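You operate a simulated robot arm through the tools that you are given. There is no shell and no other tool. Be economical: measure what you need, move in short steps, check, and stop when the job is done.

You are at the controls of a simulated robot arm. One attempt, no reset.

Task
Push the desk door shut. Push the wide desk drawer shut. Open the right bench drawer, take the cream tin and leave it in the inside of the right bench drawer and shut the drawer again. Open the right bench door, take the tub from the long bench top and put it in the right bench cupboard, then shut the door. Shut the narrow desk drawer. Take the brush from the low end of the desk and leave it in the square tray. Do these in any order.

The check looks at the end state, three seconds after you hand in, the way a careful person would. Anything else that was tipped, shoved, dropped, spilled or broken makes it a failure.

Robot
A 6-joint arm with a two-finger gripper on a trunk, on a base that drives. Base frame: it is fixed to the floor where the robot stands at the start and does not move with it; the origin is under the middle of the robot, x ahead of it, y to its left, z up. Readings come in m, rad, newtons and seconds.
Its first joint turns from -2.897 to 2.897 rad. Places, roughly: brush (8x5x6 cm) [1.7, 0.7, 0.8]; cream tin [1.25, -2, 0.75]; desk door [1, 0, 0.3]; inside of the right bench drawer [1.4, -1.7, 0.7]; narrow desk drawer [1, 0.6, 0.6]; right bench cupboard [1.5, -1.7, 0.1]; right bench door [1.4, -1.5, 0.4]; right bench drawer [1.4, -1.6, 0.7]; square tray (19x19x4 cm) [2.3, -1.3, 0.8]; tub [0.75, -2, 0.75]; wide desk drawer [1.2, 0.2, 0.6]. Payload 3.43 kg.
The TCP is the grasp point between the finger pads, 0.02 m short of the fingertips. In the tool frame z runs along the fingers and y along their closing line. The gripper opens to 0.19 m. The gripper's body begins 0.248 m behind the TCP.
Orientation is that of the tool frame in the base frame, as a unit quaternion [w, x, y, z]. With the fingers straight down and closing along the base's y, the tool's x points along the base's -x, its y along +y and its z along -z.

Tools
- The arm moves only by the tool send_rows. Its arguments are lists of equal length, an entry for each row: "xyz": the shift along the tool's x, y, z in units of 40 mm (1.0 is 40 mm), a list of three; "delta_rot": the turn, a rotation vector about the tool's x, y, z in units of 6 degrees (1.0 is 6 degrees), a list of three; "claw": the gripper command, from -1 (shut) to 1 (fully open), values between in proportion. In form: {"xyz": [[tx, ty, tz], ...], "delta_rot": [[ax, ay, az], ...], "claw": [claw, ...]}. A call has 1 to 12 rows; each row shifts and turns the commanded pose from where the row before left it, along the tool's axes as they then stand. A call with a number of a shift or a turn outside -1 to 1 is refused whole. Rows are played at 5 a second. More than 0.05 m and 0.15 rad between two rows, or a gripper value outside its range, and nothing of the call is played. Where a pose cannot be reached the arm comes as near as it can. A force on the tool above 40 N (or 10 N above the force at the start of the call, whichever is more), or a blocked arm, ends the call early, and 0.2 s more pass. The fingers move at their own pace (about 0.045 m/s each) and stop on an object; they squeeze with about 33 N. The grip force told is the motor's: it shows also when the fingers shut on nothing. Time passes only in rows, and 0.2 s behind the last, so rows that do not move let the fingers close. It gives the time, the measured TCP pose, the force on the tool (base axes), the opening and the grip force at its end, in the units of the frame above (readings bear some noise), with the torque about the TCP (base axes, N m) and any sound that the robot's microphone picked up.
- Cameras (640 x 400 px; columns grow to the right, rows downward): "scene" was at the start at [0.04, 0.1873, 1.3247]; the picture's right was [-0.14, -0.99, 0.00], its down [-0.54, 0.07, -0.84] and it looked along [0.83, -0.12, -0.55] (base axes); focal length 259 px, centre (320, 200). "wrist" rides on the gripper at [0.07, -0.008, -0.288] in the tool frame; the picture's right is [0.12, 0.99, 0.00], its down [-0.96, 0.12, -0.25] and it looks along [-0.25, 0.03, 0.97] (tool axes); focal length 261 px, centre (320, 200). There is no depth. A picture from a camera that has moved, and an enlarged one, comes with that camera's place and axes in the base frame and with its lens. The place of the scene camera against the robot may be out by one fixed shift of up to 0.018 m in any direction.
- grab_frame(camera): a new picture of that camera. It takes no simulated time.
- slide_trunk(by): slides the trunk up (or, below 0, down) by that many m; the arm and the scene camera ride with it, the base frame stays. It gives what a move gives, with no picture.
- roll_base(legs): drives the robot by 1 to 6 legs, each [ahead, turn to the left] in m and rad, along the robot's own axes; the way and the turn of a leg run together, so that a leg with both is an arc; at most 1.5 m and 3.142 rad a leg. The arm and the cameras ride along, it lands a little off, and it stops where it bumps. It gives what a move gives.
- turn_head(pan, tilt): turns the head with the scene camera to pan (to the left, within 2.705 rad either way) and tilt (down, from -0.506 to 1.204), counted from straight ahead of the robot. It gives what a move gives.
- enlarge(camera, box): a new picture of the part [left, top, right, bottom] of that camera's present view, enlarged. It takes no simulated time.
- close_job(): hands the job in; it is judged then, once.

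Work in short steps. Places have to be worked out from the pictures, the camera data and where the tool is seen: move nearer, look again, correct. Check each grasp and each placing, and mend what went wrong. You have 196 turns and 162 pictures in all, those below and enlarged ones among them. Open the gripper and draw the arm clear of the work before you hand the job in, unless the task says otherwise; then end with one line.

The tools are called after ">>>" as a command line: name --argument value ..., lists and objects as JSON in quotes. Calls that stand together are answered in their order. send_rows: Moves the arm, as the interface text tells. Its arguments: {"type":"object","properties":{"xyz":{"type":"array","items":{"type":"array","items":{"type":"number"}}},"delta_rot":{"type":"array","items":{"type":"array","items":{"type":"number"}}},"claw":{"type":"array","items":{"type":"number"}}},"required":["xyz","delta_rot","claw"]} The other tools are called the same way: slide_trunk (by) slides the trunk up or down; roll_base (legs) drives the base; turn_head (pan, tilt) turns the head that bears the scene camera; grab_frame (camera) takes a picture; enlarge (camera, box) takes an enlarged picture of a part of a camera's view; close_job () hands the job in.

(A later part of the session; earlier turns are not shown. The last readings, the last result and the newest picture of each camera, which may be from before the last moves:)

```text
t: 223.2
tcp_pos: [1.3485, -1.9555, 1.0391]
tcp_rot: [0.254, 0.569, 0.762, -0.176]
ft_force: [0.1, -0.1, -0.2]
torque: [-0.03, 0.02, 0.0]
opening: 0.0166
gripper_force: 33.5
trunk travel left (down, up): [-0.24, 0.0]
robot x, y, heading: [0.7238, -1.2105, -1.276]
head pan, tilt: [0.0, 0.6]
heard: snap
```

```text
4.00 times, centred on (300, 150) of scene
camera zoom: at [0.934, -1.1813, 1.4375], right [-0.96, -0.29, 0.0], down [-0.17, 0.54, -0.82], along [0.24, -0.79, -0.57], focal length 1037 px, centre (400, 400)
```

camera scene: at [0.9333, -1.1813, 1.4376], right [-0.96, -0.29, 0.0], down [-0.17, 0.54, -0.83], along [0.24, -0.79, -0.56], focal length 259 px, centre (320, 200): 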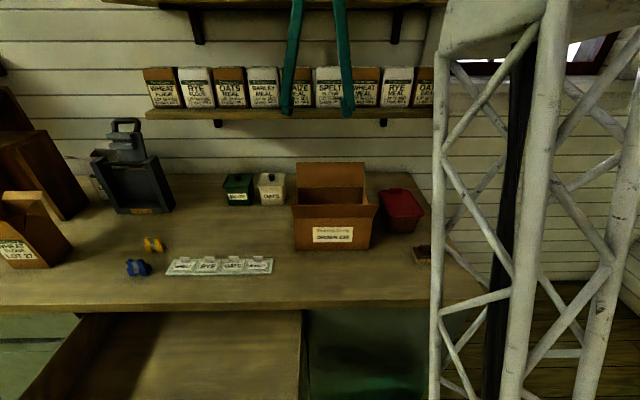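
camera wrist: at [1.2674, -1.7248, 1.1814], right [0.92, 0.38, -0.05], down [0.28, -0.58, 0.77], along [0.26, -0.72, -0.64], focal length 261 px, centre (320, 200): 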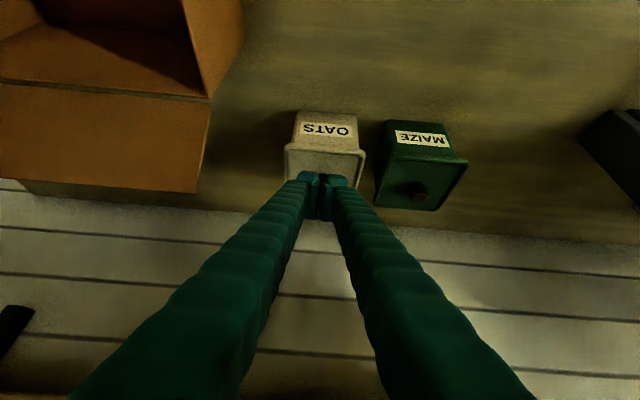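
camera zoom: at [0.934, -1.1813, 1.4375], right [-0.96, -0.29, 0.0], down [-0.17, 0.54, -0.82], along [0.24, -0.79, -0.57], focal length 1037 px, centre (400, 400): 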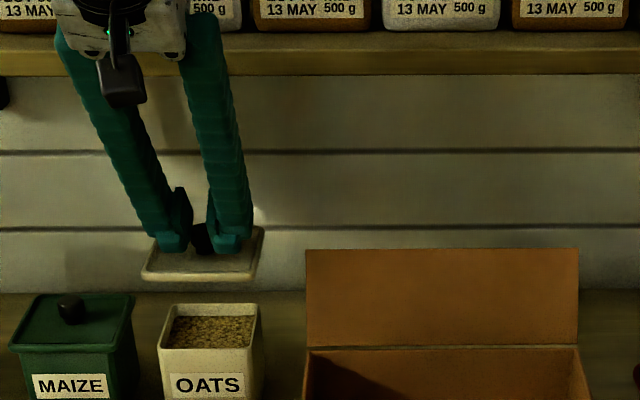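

The lid came off with a snap, showing oats inside. I lower it straight back the same way and press it home.

>>> send_rows --xyz '[[0.3, 0, 0.4], [0.3, 0, 0.4], [0.3, 0, 0.4], [0.2, 0, 0.28], [0.06, 0, 0.08], [0.06, 0, 0.08]]' --delta_rot '[[0, 0, 0], [0, 0, 0], [0, 0, 0], [0, 0, 0], [0, 0, 0], [0, 0, 0]]' --claw '[-1, -1, -1, -1, -1, -1]'

>>> enlarge --camera "scene" --box '[220, 120, 348, 200]'

```text
t: 224.6
tcp_pos: [1.3514, -1.9533, 0.9676]
tcp_rot: [0.259, 0.568, 0.761, -0.176]
ft_force: [-4.9, 3.7, 18.1]
torque: [0.14, 0.02, -0.01]
opening: 0.0155
gripper_force: 33.1
trunk travel left (down, up): [-0.24, 0.0]
robot x, y, heading: [0.7198, -1.2158, -1.272]
head pan, tilt: [0.0, 0.6]
heard: snap
stopped in row 6: the force on the tool passed its limit at 44 N (the readings are from after the stop); the commanded pose is now the measured one
```

```text
5.00 times, centred on (284, 160) of scene
camera zoom: at [0.9331, -1.1803, 1.4377], right [-0.96, -0.29, 0.0], down [-0.17, 0.54, -0.83], along [0.24, -0.79, -0.56], focal length 1296 px, centre (500, 400)
```

zoom: 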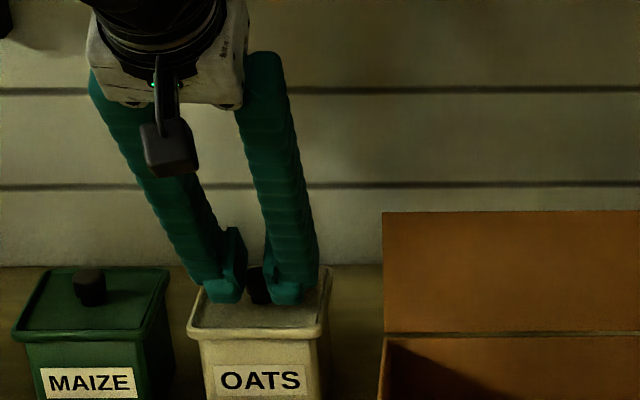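

The snap on pressing suggests the lid is seated again. I'll drag the tin by its knob at constant height toward me, out from beside MAIZE, so that I can grip its body.

>>> send_rows --xyz '[[0.2, 0, -0.16], [0.3, 0, -0.22], [0.3, 0, -0.22], [0.3, 0, -0.22]]' --delta_rot '[[0, 0, 0], [0, 0, 0], [0, 0, 0], [0, 0, 0]]' --claw '[-1, -1, -1, -1]'

>>> enlarge --camera "scene" --box '[220, 120, 380, 220]'

```text
t: 225.6
tcp_pos: [1.3353, -1.9014, 0.9637]
tcp_rot: [0.258, 0.569, 0.761, -0.176]
ft_force: [0.4, -0.8, -0.3]
torque: [-0.01, 0.01, 0.02]
opening: 0.0
gripper_force: 33.1
trunk travel left (down, up): [-0.24, 0.0]
robot x, y, heading: [0.7225, -1.2106, -1.273]
head pan, tilt: [0.0, 0.6]
```

```text
4.00 times, centred on (300, 170) of scene
camera zoom: at [0.9339, -1.1812, 1.4375], right [-0.96, -0.29, 0.0], down [-0.17, 0.54, -0.82], along [0.24, -0.79, -0.57], focal length 1037 px, centre (400, 320)
```

zoom: 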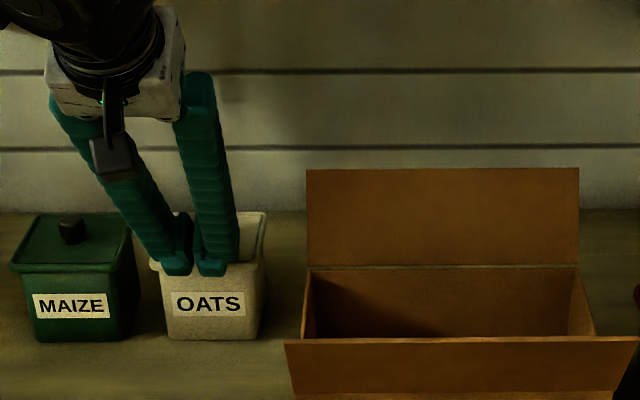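

The fingers slipped off the knob and the tin did not move. I rise away and inspect the lid.

>>> send_rows --xyz '[[0, 0, -0.8], [0, 0, -0.8], [0, 0, -0.8], [0, 0, -0.8]]' --delta_rot '[[0, 0, 0], [0, 0, 0], [0, 0, 0], [0, 0, 0]]' --claw '[-1, -1, -1, -1]'

>>> enlarge --camera "scene" --box '[220, 140, 348, 220]'

>>> enlarge --camera "wrist" --box '[200, 80, 456, 240]'

```text
t: 226.6
tcp_pos: [1.3118, -1.8294, 1.0672]
tcp_rot: [0.257, 0.569, 0.761, -0.177]
ft_force: [-0.1, -0.5, -0.1]
torque: [0.01, 0.01, -0.04]
opening: 0.0
gripper_force: 33.4
trunk travel left (down, up): [-0.24, 0.0]
robot x, y, heading: [0.7259, -1.2133, -1.271]
head pan, tilt: [0.0, 0.6]
```

```text
5.00 times, centred on (284, 180) of scene
camera zoom: at [0.934, -1.1814, 1.4375], right [-0.96, -0.29, 0.0], down [-0.17, 0.54, -0.82], along [0.24, -0.79, -0.57], focal length 1296 px, centre (500, 300)
```

zoom: 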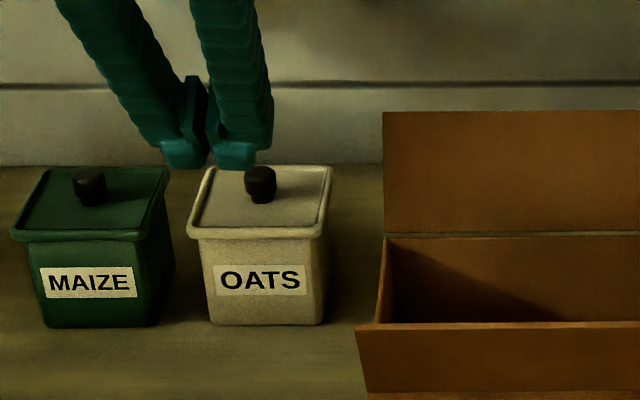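

```text
2.50 times, centred on (328, 160) of wrist
camera zoom: at [1.2316, -1.616, 1.258], right [0.92, 0.38, -0.05], down [0.28, -0.57, 0.77], along [0.27, -0.73, -0.63], focal length 652 px, centre (300, 300)
```

zoom: 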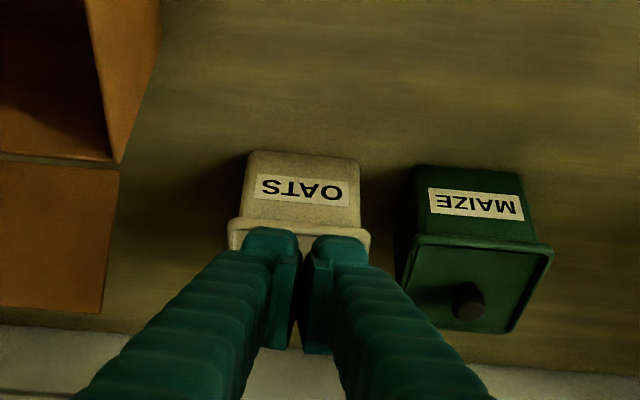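

The lid is seated as before. The gap to MAIZE is actually about 29 mm at n, so a finger can fit: I'll grip the body below the lid rim with an 11 cm opening, aligned carefully. First, open and move to a pre-grasp, turned 5° to match the tin.

>>> send_rows --xyz '[[0, 0, 0], [0, 0, 0], [0, 0, 0], [0.1, 0, 0.6], [0.12, 0, 0.65], [0, 0, 0.65], [0, 0, 0]]' --delta_rot '[[-0.49, 0.02, -0.67], [0, 0, 0], [0, 0, 0], [0, 0, 0], [0, 0, 0], [0, 0, 0], [0, 0, 0]]' --claw '[0.158, 0.158, 0.158, 0.158, 0.158, 0.158, 0.158]'

>>> grab_frame --camera "wrist"

>>> enlarge --camera "scene" --box '[220, 130, 348, 210]'

```text
t: 228.2
tcp_pos: [1.3278, -1.8645, 1.0008]
tcp_rot: [0.265, 0.535, 0.785, -0.165]
ft_force: [0.1, -0.5, 0.1]
torque: [-0.03, 0.0, 0.04]
opening: 0.11
gripper_force: 0.0
trunk travel left (down, up): [-0.24, 0.0]
robot x, y, heading: [0.7229, -1.2104, -1.267]
head pan, tilt: [0.0, 0.6]
```

```text
62 pictures are left
camera wrist: at [1.2289, -1.6579, 1.1906], right [0.89, 0.46, -0.05], down [0.32, -0.55, 0.77], along [0.33, -0.7, -0.63], focal length 261 px, centre (320, 200)
```

wrist: 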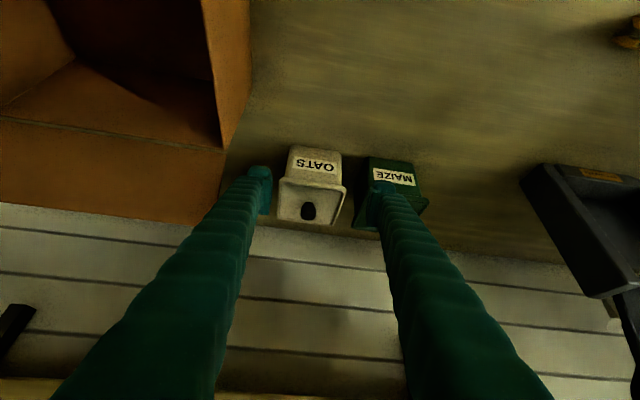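

```text
5.00 times, centred on (284, 170) of scene
camera zoom: at [0.9338, -1.181, 1.4376], right [-0.96, -0.29, 0.0], down [-0.17, 0.54, -0.83], along [0.24, -0.79, -0.57], focal length 1296 px, centre (500, 350)
```

zoom: 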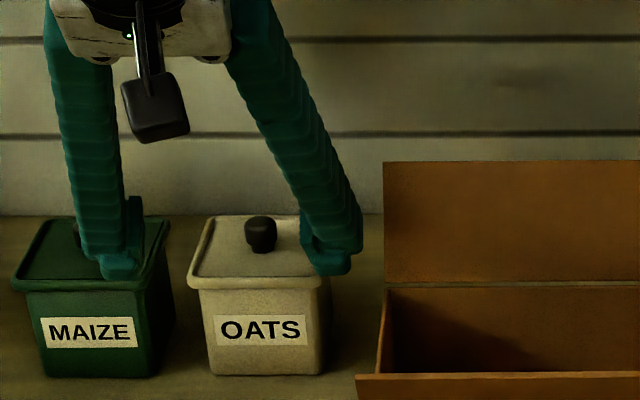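

Alignment of the yaw is good, but I need to shift 16 mm toward the box side. I do that, advance a little, and recheck the clearances.

>>> send_rows --xyz '[[0, -0.4, 0], [0.03, 0, 0.45], [0.03, 0, 0.45]]' --delta_rot '[[0, 0, 0], [0, 0, 0], [0, 0, 0]]' --claw '[0.158, 0.158, 0.158]'

>>> enlarge --camera "wrist" --box '[220, 120, 412, 240]'

>>> enlarge --camera "scene" --box '[220, 130, 348, 210]'

```text
t: 229.0
tcp_pos: [1.3209, -1.888, 0.9718]
tcp_rot: [0.265, 0.535, 0.785, -0.165]
ft_force: [-0.7, 0.2, 0.3]
torque: [0.04, -0.02, 0.01]
opening: 0.1097
gripper_force: 0.1
trunk travel left (down, up): [-0.24, 0.0]
robot x, y, heading: [0.7251, -1.2108, -1.271]
head pan, tilt: [0.0, 0.6]
```

```text
3.33 times, centred on (316, 180) of wrist
camera zoom: at [1.2216, -1.682, 1.1617], right [0.89, 0.46, -0.05], down [0.32, -0.55, 0.77], along [0.33, -0.7, -0.63], focal length 869 px, centre (333, 267)
```

zoom: 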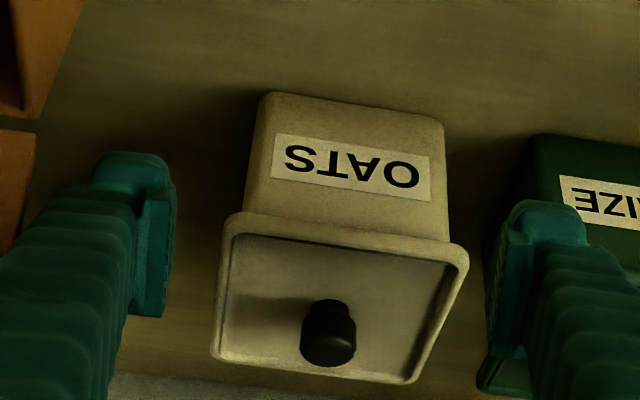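

```text
5.00 times, centred on (284, 170) of scene
camera zoom: at [0.9336, -1.1808, 1.4376], right [-0.96, -0.29, 0.0], down [-0.17, 0.54, -0.83], along [0.24, -0.79, -0.56], focal length 1296 px, centre (500, 350)
```

zoom: 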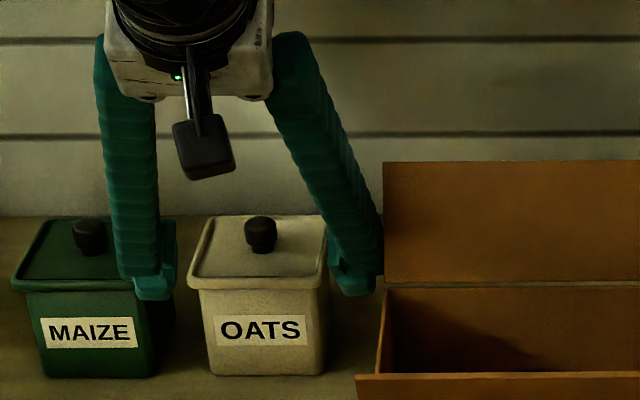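

Fingertips look too thick to fit safely beside MAIZE without touching it. Instead I pinch the knob again with no downward preload and drag the tin gently toward me.

>>> send_rows --xyz '[[0, 0, 0], [0, 0, 0], [0, 0, 0], [-0.46, 0.03, 0.38], [-0.46, 0.03, 0.38], [-0.46, 0.03, 0.38], [0, 0, 0], [0, 0, 0], [0, 0, 0], [0, 0, 0]]' --delta_rot '[[0, 0, 0], [0, 0, 0], [0, 0, 0], [0, 0, 0], [0, 0, 0], [0, 0, 0], [0, 0, 0], [0, 0, 0], [0, 0, 0], [0, 0, 0]]' --claw '[-0.2, -0.45, -0.45, -0.45, -0.45, -0.45, -1, -1, -1, -1]'

>>> enlarge --camera "wrist" --box '[220, 120, 412, 240]'

```text
t: 231.2
tcp_pos: [1.3494, -1.9517, 0.9681]
tcp_rot: [0.267, 0.534, 0.785, -0.165]
ft_force: [-3.7, 8.4, 19.9]
torque: [0.01, -0.04, 0.1]
opening: 0.0123
gripper_force: 32.5
trunk travel left (down, up): [-0.24, 0.0]
robot x, y, heading: [0.7222, -1.2148, -1.272]
head pan, tilt: [0.0, 0.6]
```

```text
3.33 times, centred on (316, 180) of wrist
camera zoom: at [1.2506, -1.7459, 1.1582], right [0.89, 0.46, -0.05], down [0.32, -0.54, 0.77], along [0.33, -0.7, -0.63], focal length 869 px, centre (333, 267)
```

zoom: 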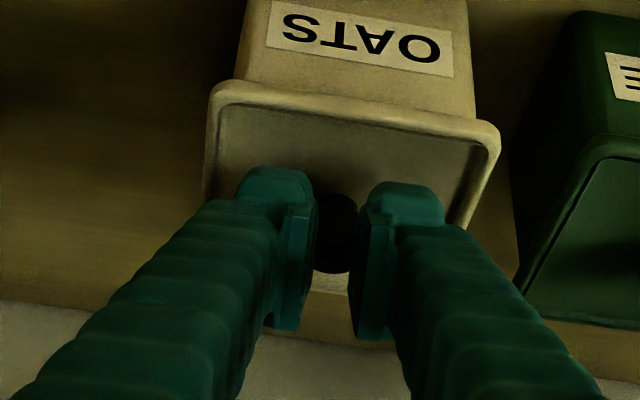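

The pinch is on, but pressing with about 20 N. I raise 2 mm to relieve it before dragging.

>>> send_rows --xyz '[[-0.03, 0, -0.04], [0, 0, 0]]' --delta_rot '[[0, 0, 0], [0, 0, 0]]' --claw '[-1, -1]'

```text
t: 231.9
tcp_pos: [1.3494, -1.9528, 0.9723]
tcp_rot: [0.266, 0.535, 0.784, -0.165]
ft_force: [-5.3, 7.3, 17.9]
torque: [-0.13, -0.02, -0.04]
opening: 0.0058
gripper_force: 32.2
trunk travel left (down, up): [-0.24, 0.0]
robot x, y, heading: [0.726, -1.2135, -1.271]
head pan, tilt: [0.0, 0.6]
stopped in row 2: the force on the tool passed its limit at 40 N (the readings are from after the stop); the commanded pose is now the measured one
```

The tilted pads only catch the knob's rounded top and get squeezed off. I back up, reduce the tilt to about 15° so the pads sit square on the knob's neck, and look again.

>>> send_rows --xyz '[[0, 0, -0.5], [0, 0, -0.75], [0, 0, 0], [0, 0, 0], [0, 0, 0], [0, 0, 0]]' --delta_rot '[[0, 0, 0], [0, 0, 0], [0, 1, 0], [0, 1, 0], [0, 1, 0], [0, 0.5, 0]]' --claw '[-0.6, -0.5, -0.5, -0.5, -0.5, -0.5]'

>>> enlarge --camera "wrist" --box '[220, 120, 412, 240]'

>>> enlarge --camera "scene" --box '[220, 100, 380, 200]'

```text
t: 233.3
tcp_pos: [1.3371, -1.9261, 1.0111]
tcp_rot: [0.118, 0.557, 0.82, -0.064]
ft_force: [0.1, 0.4, 0.4]
torque: [-0.04, -0.03, -0.01]
opening: 0.0477
gripper_force: 0.0
trunk travel left (down, up): [-0.24, 0.0]
robot x, y, heading: [0.7194, -1.2175, -1.27]
head pan, tilt: [0.0, 0.6]
```

```text
3.33 times, centred on (316, 180) of wrist
camera zoom: at [1.2683, -1.7972, 1.2693], right [0.88, 0.48, -0.01], down [0.42, -0.76, 0.5], along [0.23, -0.44, -0.87], focal length 869 px, centre (333, 267)
```

zoom: 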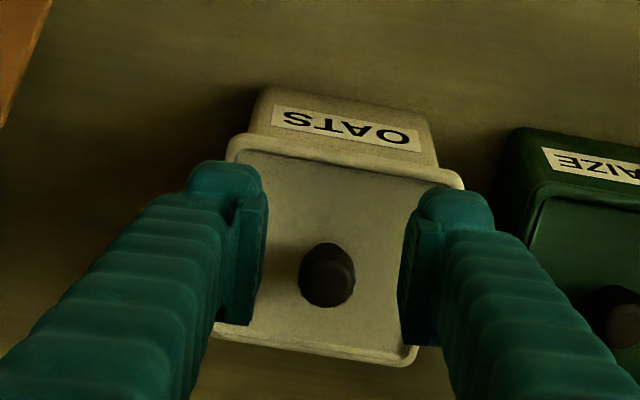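

```text
4.00 times, centred on (300, 150) of scene
camera zoom: at [0.9337, -1.1806, 1.4375], right [-0.96, -0.29, 0.0], down [-0.17, 0.54, -0.83], along [0.24, -0.79, -0.56], focal length 1037 px, centre (400, 400)
```

zoom: 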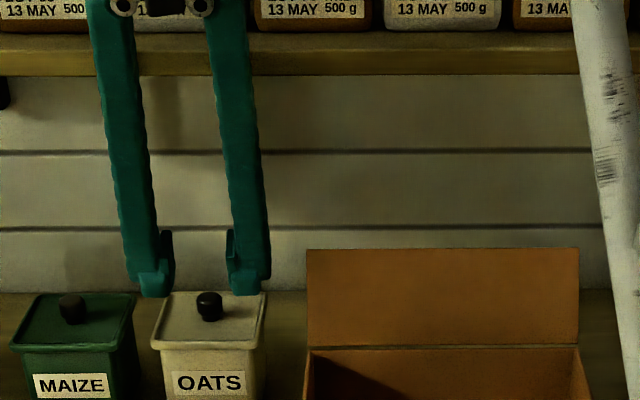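

The knob centre reads (1.352, -1.962, 0.95). I advance onto it with squarer pads and close.

>>> send_rows --xyz '[[-0.3, 0, 0.3], [-0.31, 0, 0.5], [0, 0, 0.6], [0, 0, 0], [0, 0, 0], [0, 0, 0], [0, 0, 0]]' --delta_rot '[[0, 0, 0], [0, 0, 0], [0, 0, 0], [0, 0, 0], [0, 0, 0], [0, 0, 0], [0, 0, 0]]' --claw '[-0.5, -0.5, -0.5, -1, -1, -1, -1]'

>>> enlarge --camera "wrist" --box '[220, 120, 412, 240]'

```text
t: 234.9
tcp_pos: [1.354, -1.9623, 0.963]
tcp_rot: [0.119, 0.556, 0.82, -0.064]
ft_force: [-1.5, 2.2, 1.3]
torque: [0.04, -0.01, 0.07]
opening: 0.0211
gripper_force: 32.4
trunk travel left (down, up): [-0.24, 0.0]
robot x, y, heading: [0.727, -1.2136, -1.273]
head pan, tilt: [0.0, 0.6]
```

```text
3.33 times, centred on (316, 180) of wrist
camera zoom: at [1.2848, -1.8333, 1.222], right [0.88, 0.48, -0.01], down [0.42, -0.76, 0.5], along [0.23, -0.44, -0.87], focal length 869 px, centre (333, 267)
```

zoom: 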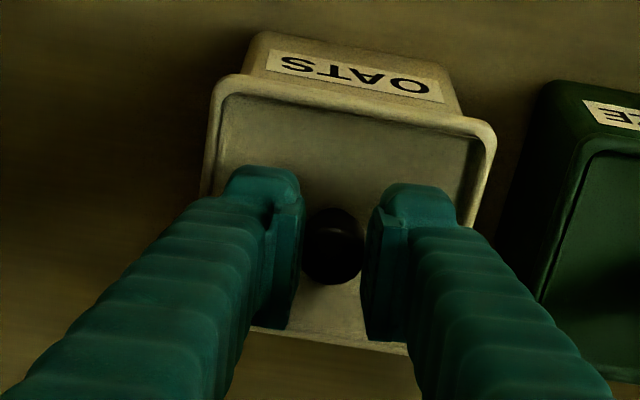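

A centred pinch at 21 mm with almost no load. I drag slowly toward me.

>>> send_rows --xyz '[[0.2, 0.015, -0.055], [0.3, 0.025, -0.082], [0.36, 0.03, -0.098], [0.36, 0.03, -0.098]]' --delta_rot '[[0, 0, 0], [0, 0, 0], [0, 0, 0], [0, 0, 0]]' --claw '[-1, -1, -1, -1]'

>>> enlarge --camera "scene" --box '[220, 120, 380, 220]'

```text
t: 235.9
tcp_pos: [1.3377, -1.9127, 0.9635]
tcp_rot: [0.118, 0.556, 0.82, -0.064]
ft_force: [-1.9, 1.7, 4.6]
torque: [-0.03, -0.11, 0.02]
opening: 0.021
gripper_force: 32.9
trunk travel left (down, up): [-0.24, 0.0]
robot x, y, heading: [0.7197, -1.2123, -1.271]
head pan, tilt: [0.0, 0.6]
heard: snap
```

```text
4.00 times, centred on (300, 170) of scene
camera zoom: at [0.9335, -1.1807, 1.4376], right [-0.96, -0.29, 0.0], down [-0.17, 0.54, -0.83], along [0.24, -0.79, -0.56], focal length 1037 px, centre (400, 320)
```

zoom: 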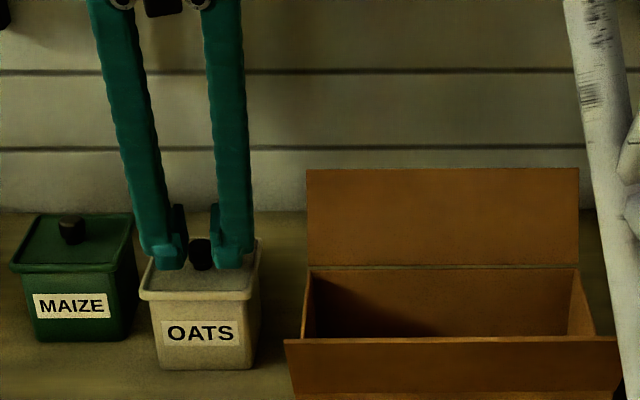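

The tin followed about 5 cm, though a snap was heard. I press the lid down a little to be sure it's seated, then go on dragging.

>>> send_rows --xyz '[[0.02, 0, 0.06], [0.02, 0, 0.06], [0.02, 0, 0.06]]' --delta_rot '[[0, 0, 0], [0, 0, 0], [0, 0, 0]]' --claw '[-1, -1, -1]'

>>> enlarge --camera "wrist" --box '[220, 120, 412, 240]'

```text
t: 236.6
tcp_pos: [1.3398, -1.9145, 0.9629]
tcp_rot: [0.122, 0.555, 0.82, -0.066]
ft_force: [-1.5, 1.6, 18.8]
torque: [0.15, 0.02, 0.11]
opening: 0.0209
gripper_force: 33.0
trunk travel left (down, up): [-0.24, 0.0]
robot x, y, heading: [0.7236, -1.2133, -1.272]
head pan, tilt: [0.0, 0.6]
stopped in row 3: the force on the tool passed its limit at 42 N (the readings are from after the stop); the commanded pose is now the measured one
```

```text
3.33 times, centred on (316, 180) of wrist
camera zoom: at [1.269, -1.7834, 1.2204], right [0.88, 0.48, 0.0], down [0.41, -0.76, 0.51], along [0.24, -0.45, -0.86], focal length 869 px, centre (333, 267)
```

zoom: 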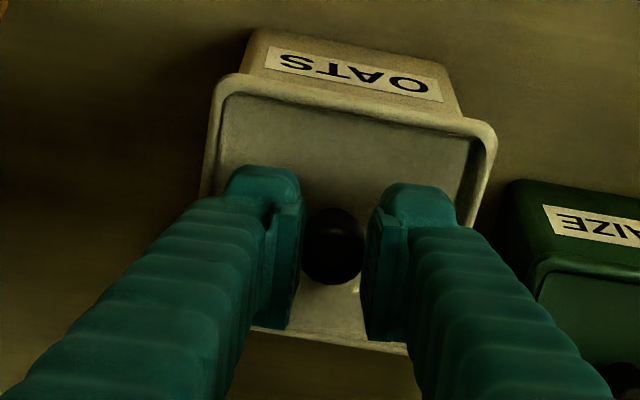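

No further snap, and the lid looks square on the tin. I relieve the press and continue dragging 7 cm.

>>> send_rows --xyz '[[-0.01, 0, -0.04], [0.3, 0.025, -0.085], [0.36, 0.03, -0.1], [0.36, 0.03, -0.1], [0.36, 0.03, -0.1], [0.36, 0.03, -0.1]]' --delta_rot '[[0, 0, 0], [0, 0, 0], [0, 0, 0], [0, 0, 0], [0, 0, 0], [0, 0, 0]]' --claw '[-1, -1, -1, -1, -1, -1]'

>>> enlarge --camera "scene" --box '[220, 120, 380, 220]'

```text
t: 238.0
tcp_pos: [1.3177, -1.8461, 0.9621]
tcp_rot: [0.121, 0.556, 0.82, -0.066]
ft_force: [-0.1, -5.5, 24.8]
torque: [-0.19, -0.11, 0.08]
opening: 0.0211
gripper_force: 33.2
trunk travel left (down, up): [-0.24, 0.0]
robot x, y, heading: [0.722, -1.2123, -1.27]
head pan, tilt: [0.0, 0.6]
```

```text
4.00 times, centred on (300, 170) of scene
camera zoom: at [0.933, -1.1804, 1.4379], right [-0.96, -0.29, 0.0], down [-0.17, 0.54, -0.83], along [0.24, -0.79, -0.56], focal length 1037 px, centre (400, 320)
```

zoom: 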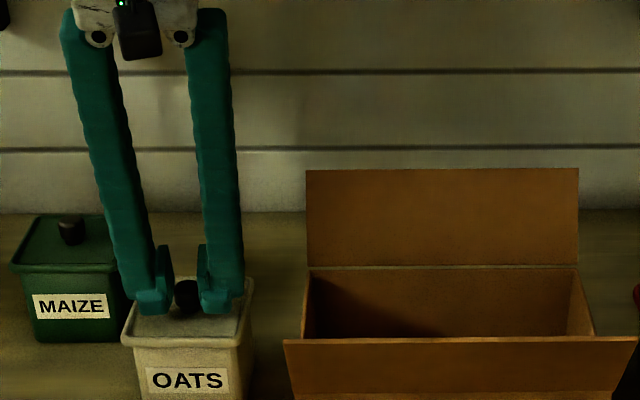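

Good; the tin is now forward of MAIZE. I drag a bit more forward and to the left, for finger room on the box side.

>>> send_rows --xyz '[[-0.02, 0, -0.06], [0.36, 0.05, -0.1], [0.36, 0.1, -0.1], [0.2, 0.3, -0.055], [0, 0.35, 0], [0, 0.35, 0]]' --delta_rot '[[0, 0, 0], [0, 0, 0], [0, 0, 0], [0, 0, 0], [0, 0, 0], [0, 0, 0]]' --claw '[-1, -1, -1, -1, -1, -1]'

>>> send_rows --xyz '[[0, 0, 0], [0, 0, 0], [0, 0, -0.8], [0, 0, -0.8], [0, 0, -0.8], [0, 0, -0.8]]' --delta_rot '[[0, 0, 0], [0, 0, 0], [0, 0, 0], [0, 0, 0], [0, 0, 0], [0, 0, 0]]' --claw '[-0.5, -0.4, 0, 0.1, 0.25, 0.25]'

>>> grab_frame --camera "wrist"

>>> enlarge --camera "scene" --box '[190, 140, 350, 240]'

```text
t: 239.4
tcp_pos: [1.3446, -1.7918, 0.9665]
tcp_rot: [0.121, 0.556, 0.82, -0.066]
ft_force: [-0.3, 1.1, 0.2]
torque: [0.0, 0.0, 0.03]
opening: 0.0213
gripper_force: 33.0
trunk travel left (down, up): [-0.24, 0.0]
robot x, y, heading: [0.7223, -1.2124, -1.274]
head pan, tilt: [0.0, 0.6]
```

```text
t: 240.8
tcp_pos: [1.3304, -1.762, 1.0873]
tcp_rot: [0.121, 0.556, 0.82, -0.065]
ft_force: [0.1, -0.2, 0.1]
torque: [0.02, 0.01, 0.0]
opening: 0.1187
gripper_force: 0.0
trunk travel left (down, up): [-0.24, 0.0]
robot x, y, heading: [0.7228, -1.2135, -1.274]
head pan, tilt: [0.0, 0.6]
```

```text
51 pictures are left
camera wrist: at [1.261, -1.6317, 1.3463], right [0.88, 0.48, -0.01], down [0.42, -0.76, 0.5], along [0.24, -0.44, -0.86], focal length 261 px, centre (320, 200)
```

wrist: 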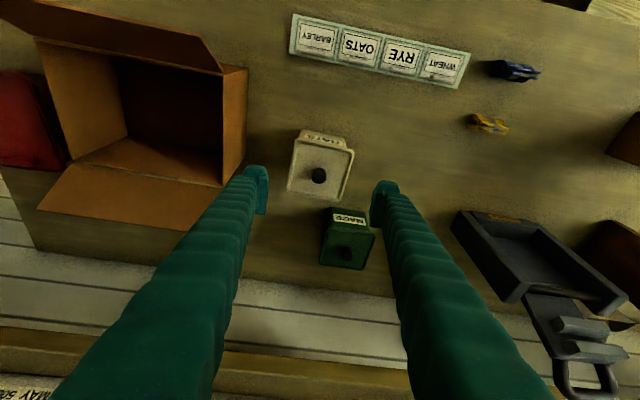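

```text
4.00 times, centred on (270, 190) of scene
camera zoom: at [0.9338, -1.1809, 1.4375], right [-0.96, -0.29, 0.0], down [-0.17, 0.54, -0.82], along [0.24, -0.79, -0.57], focal length 1037 px, centre (520, 240)
```

zoom: 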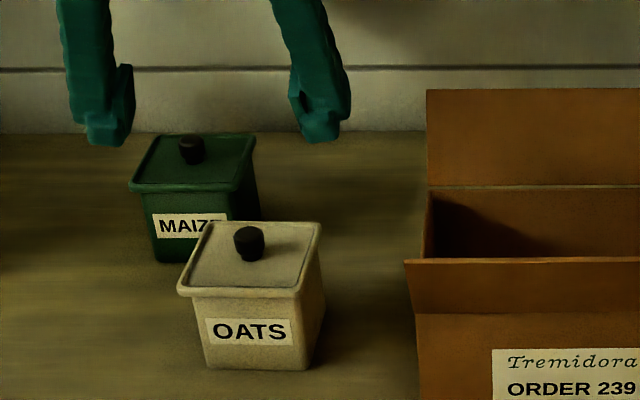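

The tin stands free with its lid on. I straighten the tool and grip the body below the rim.

>>> send_rows --xyz '[[0, 0, 0], [0, 0, 0], [0, 0, 0], [-0.42, 0.03, 0], [-0.41, 0.03, 0], [0, 0, 0.9], [0, 0, 0.9], [0, 0, 0.9]]' --delta_rot '[[0, 0.78, 0], [0, 0.78, 0], [0, 0.78, 0], [0, 0, 0], [0, 0, 0], [0, 0, 0], [0, 0, 0], [0, 0, 0]]' --claw '[0.26, 0.26, 0.26, 0.26, 0.26, 0.26, 0.26, 0.26]'

>>> grab_frame --camera "wrist"

```text
t: 242.6
tcp_pos: [1.3487, -1.794, 0.9819]
tcp_rot: [0.021, 0.559, 0.829, 0.003]
ft_force: [-0.3, 0.0, 0.9]
torque: [-0.05, -0.04, 0.02]
opening: 0.1196
gripper_force: 0.1
trunk travel left (down, up): [-0.24, 0.0]
robot x, y, heading: [0.7223, -1.2128, -1.271]
head pan, tilt: [0.0, 0.6]
```

```text
49 pictures are left
camera wrist: at [1.3028, -1.7261, 1.2675], right [0.88, 0.48, 0.02], down [0.46, -0.84, 0.28], along [0.15, -0.23, -0.96], focal length 261 px, centre (320, 200)
```

wrist: 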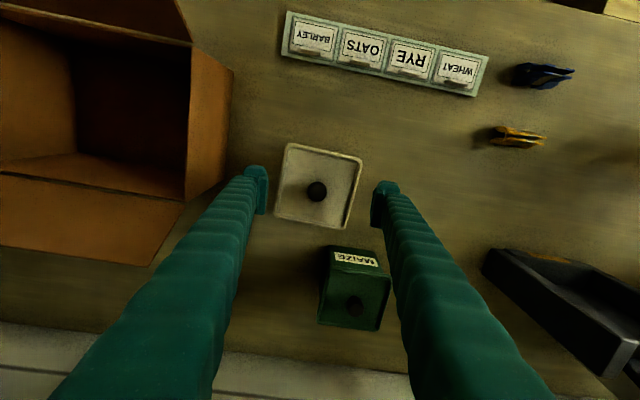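

Centred. I turn 3.5° to match the tin, lower around the body and close.

>>> send_rows --xyz '[[0, 0, 0], [0, 0, 0.8], [0, 0, 0.8], [0, 0, 0.6], [0, 0, 0], [0, 0, 0], [0, 0, 0]]' --delta_rot '[[0, 0, 0.58], [0, 0, 0], [0, 0, 0], [0, 0, 0], [0, 0, 0], [0, 0, 0], [0, 0, 0]]' --claw '[0.26, 0.26, 0.26, 0.26, -0.4, -0.8, -1]'

>>> enlarge --camera "scene" --box '[190, 140, 350, 240]'

```text
t: 244.2
tcp_pos: [1.3526, -1.7971, 0.8929]
tcp_rot: [0.02, 0.585, 0.811, 0.004]
ft_force: [-0.8, -1.8, 1.3]
torque: [0.0, -0.12, -0.08]
opening: 0.0944
gripper_force: 33.1
trunk travel left (down, up): [-0.24, 0.0]
robot x, y, heading: [0.7209, -1.2117, -1.273]
head pan, tilt: [0.0, 0.6]
```

```text
4.00 times, centred on (270, 190) of scene
camera zoom: at [0.9337, -1.1808, 1.4376], right [-0.96, -0.29, 0.0], down [-0.17, 0.54, -0.83], along [0.24, -0.79, -0.56], focal length 1037 px, centre (520, 240)
```

zoom: 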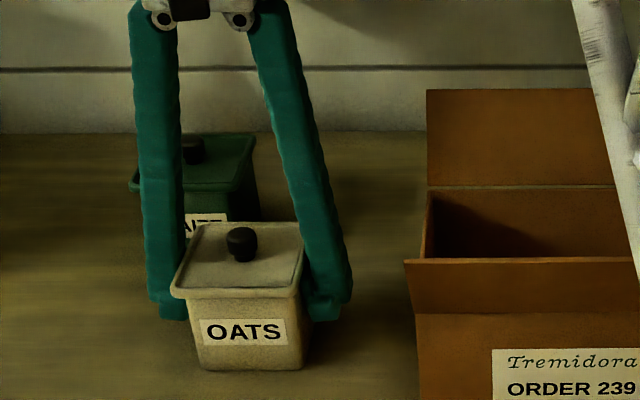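

Gripped at 94 mm. I lift 3 cm to see whether the body or only the lid comes.

>>> send_rows --xyz '[[0, 0, -0.25], [0, 0, -0.25], [0, 0, -0.3]]' --delta_rot '[[0, 0, 0], [0, 0, 0], [0, 0, 0]]' --claw '[-1, -1, -1]'

>>> enlarge --camera "scene" --box '[190, 140, 350, 240]'

```text
t: 245.0
tcp_pos: [1.35, -1.7947, 0.9257]
tcp_rot: [0.019, 0.585, 0.811, 0.004]
ft_force: [1.1, 0.1, -4.4]
torque: [0.06, 0.04, 0.03]
opening: 0.0944
gripper_force: 33.4
trunk travel left (down, up): [-0.24, 0.0]
robot x, y, heading: [0.7207, -1.212, -1.269]
head pan, tilt: [0.0, 0.6]
```

```text
4.00 times, centred on (270, 190) of scene
camera zoom: at [0.9339, -1.1809, 1.4375], right [-0.96, -0.29, 0.0], down [-0.17, 0.54, -0.82], along [0.24, -0.79, -0.57], focal length 1037 px, centre (520, 240)
```

zoom: 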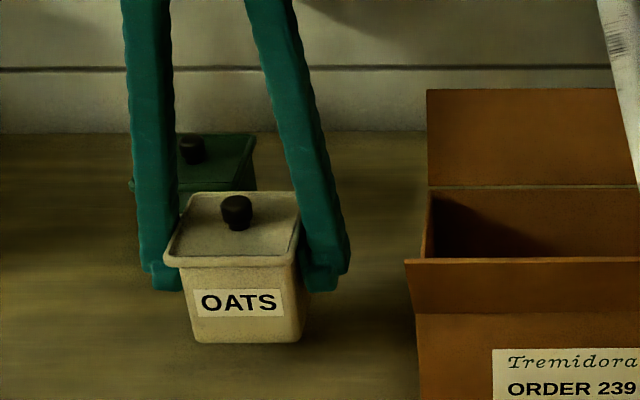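

The whole tin comes up with its lid. I raise it, then move the base back and in front of the drawer.

>>> send_rows --xyz '[[0.3, 0, -0.8], [0.3, 0, -0.8], [0.3, 0, -0.8], [0.3, 0, -0.8], [0.3, 0, -0.8], [0.3, 0, -0.8], [0, 0, -0.8], [0, 0, -0.8]]' --delta_rot '[[0, 0, 0], [0, 0, 0], [0, 0, 0], [0, 0, 0], [0, 0, 0], [0, 0, 0], [0, 0, 0], [0, 0, 0]]' --claw '[-1, -1, -1, -1, -1, -1, -1, -1]'

>>> roll_base --legs '[[-0.33, 0], [0, 1.571], [0.5, 0], [0, -1.571]]'

>>> grab_frame --camera "wrist"

```text
t: 246.8
tcp_pos: [1.3186, -1.7207, 1.1795]
tcp_rot: [0.02, 0.584, 0.811, 0.003]
ft_force: [-0.1, -0.1, -4.0]
torque: [0.0, 0.01, 0.01]
opening: 0.094
gripper_force: 33.0
trunk travel left (down, up): [-0.24, 0.0]
robot x, y, heading: [0.7238, -1.2133, -1.275]
head pan, tilt: [0.0, 0.6]
```

```text
t: 259.6
tcp_pos: [1.6984, -1.2541, 1.1792]
tcp_rot: [0.02, 0.581, 0.814, 0.004]
ft_force: [0.5, 0.1, -4.0]
torque: [-0.03, 0.0, 0.01]
opening: 0.0941
gripper_force: 32.8
trunk travel left (down, up): [-0.24, 0.0]
robot x, y, heading: [1.0972, -0.7515, -1.265]
head pan, tilt: [0.0, 0.6]
```

```text
46 pictures are left
camera wrist: at [1.6562, -1.1849, 1.466], right [0.9, 0.43, 0.03], down [0.41, -0.87, 0.28], along [0.14, -0.24, -0.96], focal length 261 px, centre (320, 200)
```

wrist: 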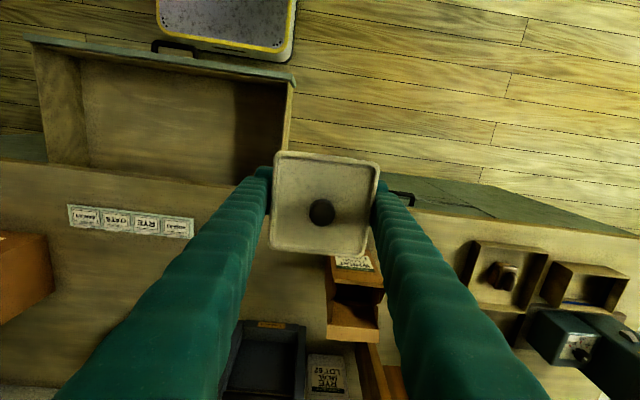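

The tin hangs over the bench just left of the drawer. I move it over the drawer's middle (n 0.87, m -1.655) and lower partway.

>>> send_rows --xyz '[[0.14, -0.95, 0], [0.14, -0.95, 0], [0.14, -0.95, 0], [0.14, -0.95, 0], [0.14, -0.95, 0], [0.14, -0.95, 0], [0.14, -0.95, 0], [0.14, -0.95, 0], [0.14, -0.95, 0], [0.14, -0.95, 0]]' --delta_rot '[[0, 0, 0], [0, 0, 0], [0, 0, 0], [0, 0, 0], [0, 0, 0], [0, 0, 0], [0, 0, 0], [0, 0, 0], [0, 0, 0], [0, 0, 0]]' --claw '[-1, -1, -1, -1, -1, -1, -1, -1, -1, -1]'

>>> send_rows --xyz '[[0, 0, 1], [0, 0, 1], [0, 0, 1], [0, 0, 1], [0, 0, 1], [0, 0, 1], [0, 0, 1], [0, 0, 1]]' --delta_rot '[[0, 0, 0], [0, 0, 0], [0, 0, 0], [0, 0, 0], [0, 0, 0], [0, 0, 0], [0, 0, 0], [0, 0, 0]]' --claw '[-1, -1, -1, -1, -1, -1, -1, -1]'

>>> grab_frame --camera "wrist"

```text
t: 261.8
tcp_pos: [1.3196, -1.3259, 1.1669]
tcp_rot: [0.02, 0.581, 0.814, 0.004]
ft_force: [0.9, 0.7, -4.0]
torque: [0.01, 0.1, 0.02]
opening: 0.0943
gripper_force: 33.6
trunk travel left (down, up): [-0.24, 0.0]
robot x, y, heading: [1.1002, -0.7497, -1.263]
head pan, tilt: [0.0, 0.6]
```

```text
t: 263.6
tcp_pos: [1.3317, -1.3296, 0.8492]
tcp_rot: [0.02, 0.582, 0.813, 0.004]
ft_force: [-0.6, 1.1, -2.9]
torque: [-0.09, -0.04, -0.04]
opening: 0.0942
gripper_force: 32.8
trunk travel left (down, up): [-0.24, 0.0]
robot x, y, heading: [1.0997, -0.7474, -1.262]
head pan, tilt: [0.0, 0.6]
```

```text
45 pictures are left
camera wrist: at [1.2891, -1.2603, 1.1354], right [0.9, 0.43, 0.03], down [0.41, -0.87, 0.28], along [0.14, -0.24, -0.96], focal length 261 px, centre (320, 200)
```

wrist: 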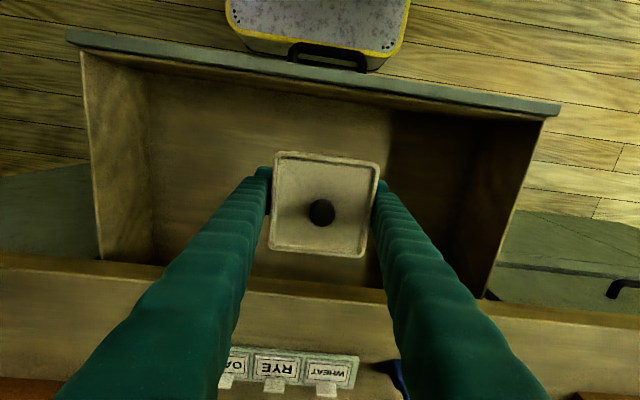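

The tin is over the drawer. I shift 2.5 cm toward the drawer's front half and lower to contact.

>>> send_rows --xyz '[[0.62, 0, 0], [0, 0, 0.9], [0, 0, 0.9], [0, 0, 0.6], [0, 0, 0.3], [0, 0, 0.3], [0, 0, 0.3], [0, 0, 0.3]]' --delta_rot '[[0, 0, 0], [0, 0, 0], [0, 0, 0], [0, 0, 0], [0, 0, 0], [0, 0, 0], [0, 0, 0], [0, 0, 0]]' --claw '[-1, -1, -1, -1, -1, -1, -1, -1]'

>>> enlarge --camera "scene" --box '[280, 150, 472, 270]'

```text
t: 265.4
tcp_pos: [1.3293, -1.309, 0.7047]
tcp_rot: [0.021, 0.582, 0.813, 0.004]
ft_force: [-2.6, -1.1, 28.4]
torque: [0.17, 0.13, 0.05]
opening: 0.0946
gripper_force: 32.7
trunk travel left (down, up): [-0.24, 0.0]
robot x, y, heading: [1.0969, -0.7509, -1.264]
head pan, tilt: [0.0, 0.6]
```

```text
3.33 times, centred on (376, 210) of scene
camera zoom: at [1.308, -0.7157, 1.4381], right [-0.95, -0.3, 0.0], down [-0.17, 0.54, -0.83], along [0.25, -0.79, -0.56], focal length 864 px, centre (133, 167)
```

zoom: 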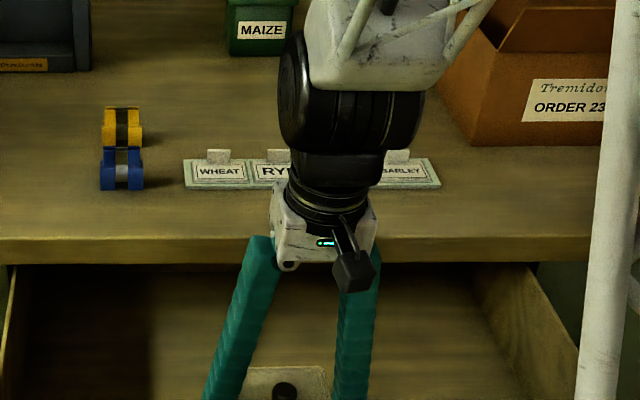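

Contact with the drawer floor. I release and rise.

>>> send_rows --xyz '[[0, 0, -0.08], [0, 0, 0], [0, 0, 0], [0, 0, -0.5], [0, 0, -1], [0, 0, -1], [0, 0, -1], [0, 0, -1], [0, 0, -1], [0, 0, -1], [0, 0, -1]]' --delta_rot '[[0, 0, 0], [0, 0, 0], [0, 0, 0], [0, 0, 0], [0, 0, 0], [0, 0, 0], [0, 0, 0], [0, 0, 0], [0, 0, 0], [0, 0, 0], [0, 0, 0]]' --claw '[0.2, 0.3, 0.35, 0.35, 0.35, 0.35, 0.35, 0.35, 0.35, 0.35, 0.35]'

>>> grab_frame --camera "wrist"

```text
t: 267.8
tcp_pos: [1.3205, -1.307, 1.0073]
tcp_rot: [0.02, 0.582, 0.813, 0.003]
ft_force: [-1.1, -0.1, 0.0]
torque: [0.1, 0.0, -0.01]
opening: 0.1283
gripper_force: 0.0
trunk travel left (down, up): [-0.24, 0.0]
robot x, y, heading: [1.0955, -0.7468, -1.267]
head pan, tilt: [0.0, 0.6]
```

```text
43 pictures are left
camera wrist: at [1.278, -1.2366, 1.293], right [0.9, 0.43, 0.03], down [0.41, -0.87, 0.28], along [0.14, -0.24, -0.96], focal length 261 px, centre (320, 200)
```

wrist: 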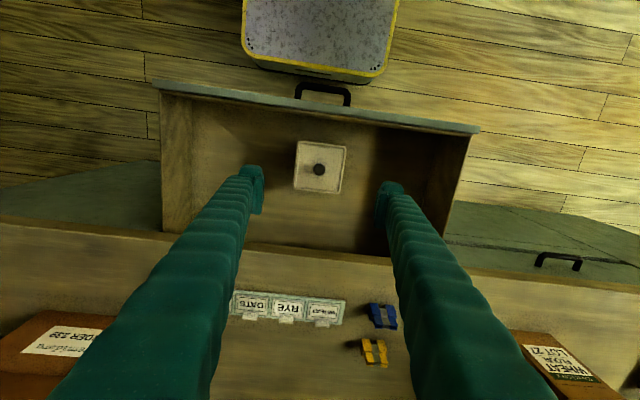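

The tin stands upright and lidded in the drawer. I shut the fingers, go round to the front of the drawer and down to the handle height.

>>> send_rows --xyz '[[0.95, 0, 0], [0.95, 0, 0], [0.95, 0, 0], [0.95, 0, 0], [0.95, 0, 0], [0.95, 0, 0]]' --delta_rot '[[0, 0, 0], [0, 0, 0], [0, 0, 0], [0, 0, 0], [0, 0, 0], [0, 0, 0]]' --claw '[-1, -1, -1, -1, -1, -1]'

>>> send_rows --xyz '[[0, 0, 0.9], [0, 0, 0.9], [0, 0, 0.9], [0, 0, 0.9], [0, 0, 0.9], [0, 0, 0.9], [0, 0, 0.9], [0, 0, 0.5]]' --delta_rot '[[0, 0, 0], [0, 0, 0], [0, 0, 0], [0, 0, 0], [0, 0, 0], [0, 0, 0], [0, 0, 0], [0, 0, 0]]' --claw '[-1, -1, -1, -1, -1, -1, -1, -1]'

>>> grab_frame --camera "wrist"

```text
t: 269.1
tcp_pos: [1.2441, -1.0883, 0.9984]
tcp_rot: [0.019, 0.582, 0.813, 0.004]
ft_force: [0.1, -1.1, -0.3]
torque: [0.2, 0.04, 0.01]
opening: 0.0037
gripper_force: 0.1
trunk travel left (down, up): [-0.24, 0.0]
robot x, y, heading: [1.0967, -0.7492, -1.267]
head pan, tilt: [0.0, 0.6]
```

```text
t: 270.9
tcp_pos: [1.2745, -1.1346, 0.7743]
tcp_rot: [0.018, 0.582, 0.813, 0.004]
ft_force: [-1.0, 0.0, 0.3]
torque: [-0.12, -0.03, 0.03]
opening: 0.0
gripper_force: 32.8
out of reach, approached as far as the arm can: row 6, 7, 8
trunk travel left (down, up): [-0.24, 0.0]
robot x, y, heading: [1.0976, -0.7534, -1.263]
head pan, tilt: [0.0, 0.6]
```

```text
42 pictures are left
camera wrist: at [1.2328, -1.0666, 1.0603], right [0.9, 0.43, 0.03], down [0.41, -0.87, 0.27], along [0.14, -0.24, -0.96], focal length 261 px, centre (320, 200)
```

wrist: 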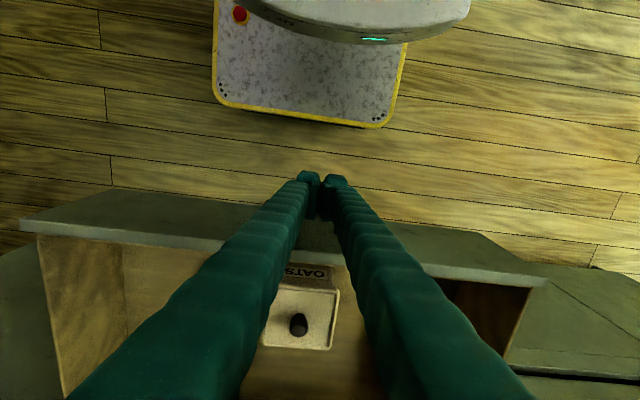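

I lower the trunk 4 cm to bring the tips to the handle bar, then push the drawer in slowly.

>>> slide_trunk --by -0.04

>>> send_rows --xyz '[[-0.3, 0, 0], [-0.4, 0, 0], [-0.4, 0, 0], [-0.4, 0, 0], [-0.4, 0, 0], [-0.4, 0, 0], [-0.4, 0, 0], [-0.4, 0, 0], [-0.4, 0, 0], [-0.4, 0, 0], [-0.4, 0, 0], [-0.4, 0, 0]]' --delta_rot '[[0, 0, 0], [0, 0, 0], [0, 0, 0], [0, 0, 0], [0, 0, 0], [0, 0, 0], [0, 0, 0], [0, 0, 0], [0, 0, 0], [0, 0, 0], [0, 0, 0], [0, 0, 0]]' --claw '[-1, -1, -1, -1, -1, -1, -1, -1, -1, -1, -1, -1]'

>>> grab_frame --camera "wrist"

```text
t: 271.8
tcp_pos: [1.2753, -1.1358, 0.7341]
tcp_rot: [0.019, 0.582, 0.813, 0.004]
ft_force: [0.2, -0.4, 0.1]
torque: [-0.01, 0.04, -0.02]
opening: 0.0
gripper_force: 32.9
trunk travel left (down, up): [-0.2, 0.04]
robot x, y, heading: [1.0971, -0.7463, -1.264]
head pan, tilt: [0.0, 0.6]
```

```text
t: 274.4
tcp_pos: [1.3346, -1.3134, 0.7401]
tcp_rot: [0.018, 0.582, 0.813, 0.004]
ft_force: [0.0, -0.1, 0.5]
torque: [-0.03, -0.04, -0.01]
opening: 0.0002
gripper_force: 33.2
trunk travel left (down, up): [-0.2, 0.04]
robot x, y, heading: [1.0976, -0.7534, -1.267]
head pan, tilt: [0.0, 0.6]
```

```text
41 pictures are left
camera wrist: at [1.2928, -1.2458, 1.0264], right [0.9, 0.43, 0.03], down [0.41, -0.87, 0.27], along [0.14, -0.24, -0.96], focal length 261 px, centre (320, 200)
```

wrist: 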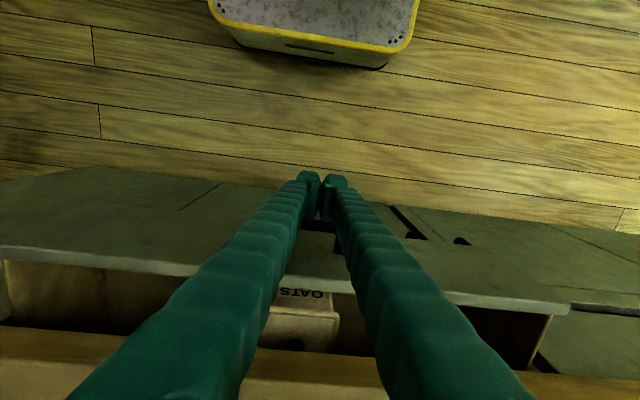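

The drawer is closing smoothly with the tin upright. I continue until it stops.

>>> send_rows --xyz '[[-0.4, 0, 0.03], [-0.4, 0, 0.03], [-0.4, 0, 0.03], [-0.4, 0, 0], [-0.4, 0, 0], [-0.3, 0, 0], [-0.3, 0, 0], [-0.3, 0, 0], [-0.2, 0, 0]]' --delta_rot '[[0, 0, 0], [0, 0, 0], [0, 0, 0], [0, 0, 0], [0, 0, 0], [0, 0, 0], [0, 0, 0], [0, 0, 0], [0, 0, 0]]' --claw '[-1, -1, -1, -1, -1, -1, -1, -1, -1]'

>>> grab_frame --camera "scene"

```text
t: 276.2
tcp_pos: [1.3702, -1.4121, 0.7348]
tcp_rot: [0.013, 0.581, 0.814, 0.008]
ft_force: [-1.2, 5.6, -3.1]
torque: [0.09, 0.01, -0.05]
opening: 0.0
gripper_force: 34.1
trunk travel left (down, up): [-0.2, 0.04]
robot x, y, heading: [1.0965, -0.7488, -1.268]
head pan, tilt: [0.0, 0.6]
stopped in row 9: the force on the tool passed its limit at 52 N (the readings are from after the stop); the commanded pose is now the measured one
```

```text
40 pictures are left
camera scene: at [1.3082, -0.7158, 1.3974], right [-0.95, -0.3, 0.0], down [-0.17, 0.54, -0.83], along [0.25, -0.79, -0.56], focal length 259 px, centre (320, 200)
```

scene: 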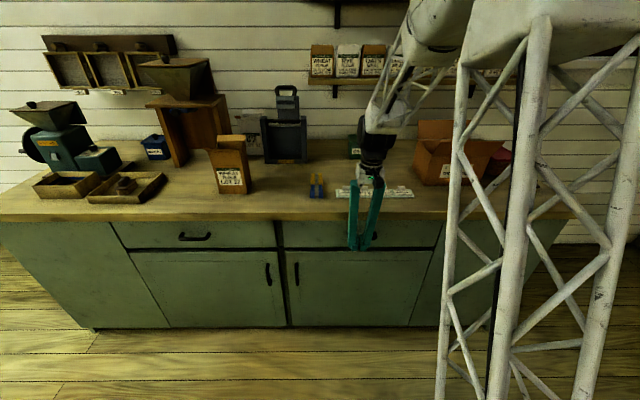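

The drawer met its stop and looks shut. Next the right door, whose vertical handle is near n=1.14, z=0.55; I back off, raise, and shift the base to the left so the handle is ahead.

>>> send_rows --xyz '[[0.6, 0, 0], [0.6, 0, 0], [0.3, 0, -0.9], [0, 0, -0.9], [0, 0, -0.9], [0, 0, -0.9], [0, 0, -0.9], [0, 0, -0.9], [0, 0, -0.9]]' --delta_rot '[[0, 0, 0], [0, 0, 0], [0, 0, 0], [0, 0, 0], [0, 0, 0], [0, 0, 0], [0, 0, 0], [0, 0, 0], [0, 0, 0]]' --claw '[-1, -1, -1, -1, -1, -1, -1, -1, -1]'

>>> roll_base --legs '[[0, 1.571], [0.45, 0], [0, -1.571]]'

>>> grab_frame --camera "scene"

```text
t: 278.2
tcp_pos: [1.344, -1.3553, 0.9888]
tcp_rot: [0.013, 0.581, 0.814, 0.007]
ft_force: [-0.5, -0.2, 0.0]
torque: [0.09, 0.06, 0.01]
opening: 0.0
gripper_force: 34.6
trunk travel left (down, up): [-0.2, 0.04]
robot x, y, heading: [1.1, -0.7489, -1.261]
head pan, tilt: [0.0, 0.6]
```

```text
t: 288.9
tcp_pos: [1.7673, -1.2235, 0.9874]
tcp_rot: [0.014, 0.584, 0.811, 0.007]
ft_force: [-0.1, -0.1, -0.1]
torque: [-0.03, 0.01, -0.01]
opening: 0.0
gripper_force: 34.4
trunk travel left (down, up): [-0.2, 0.04]
robot x, y, heading: [1.5274, -0.6188, -1.267]
head pan, tilt: [0.0, 0.6]
```

```text
39 pictures are left
camera scene: at [1.7364, -0.5842, 1.3976], right [-0.96, -0.3, 0.0], down [-0.17, 0.54, -0.83], along [0.24, -0.79, -0.56], focal length 259 px, centre (320, 200)
```

scene: 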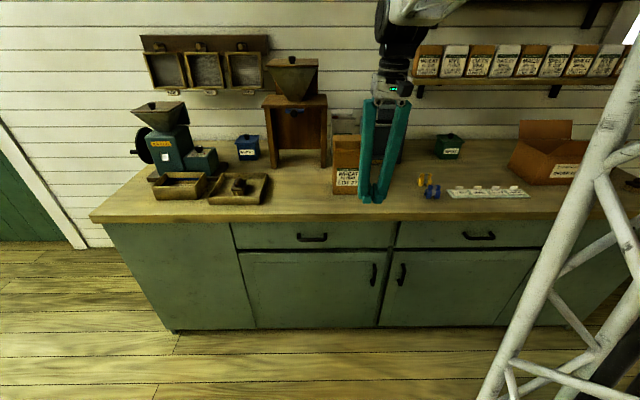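

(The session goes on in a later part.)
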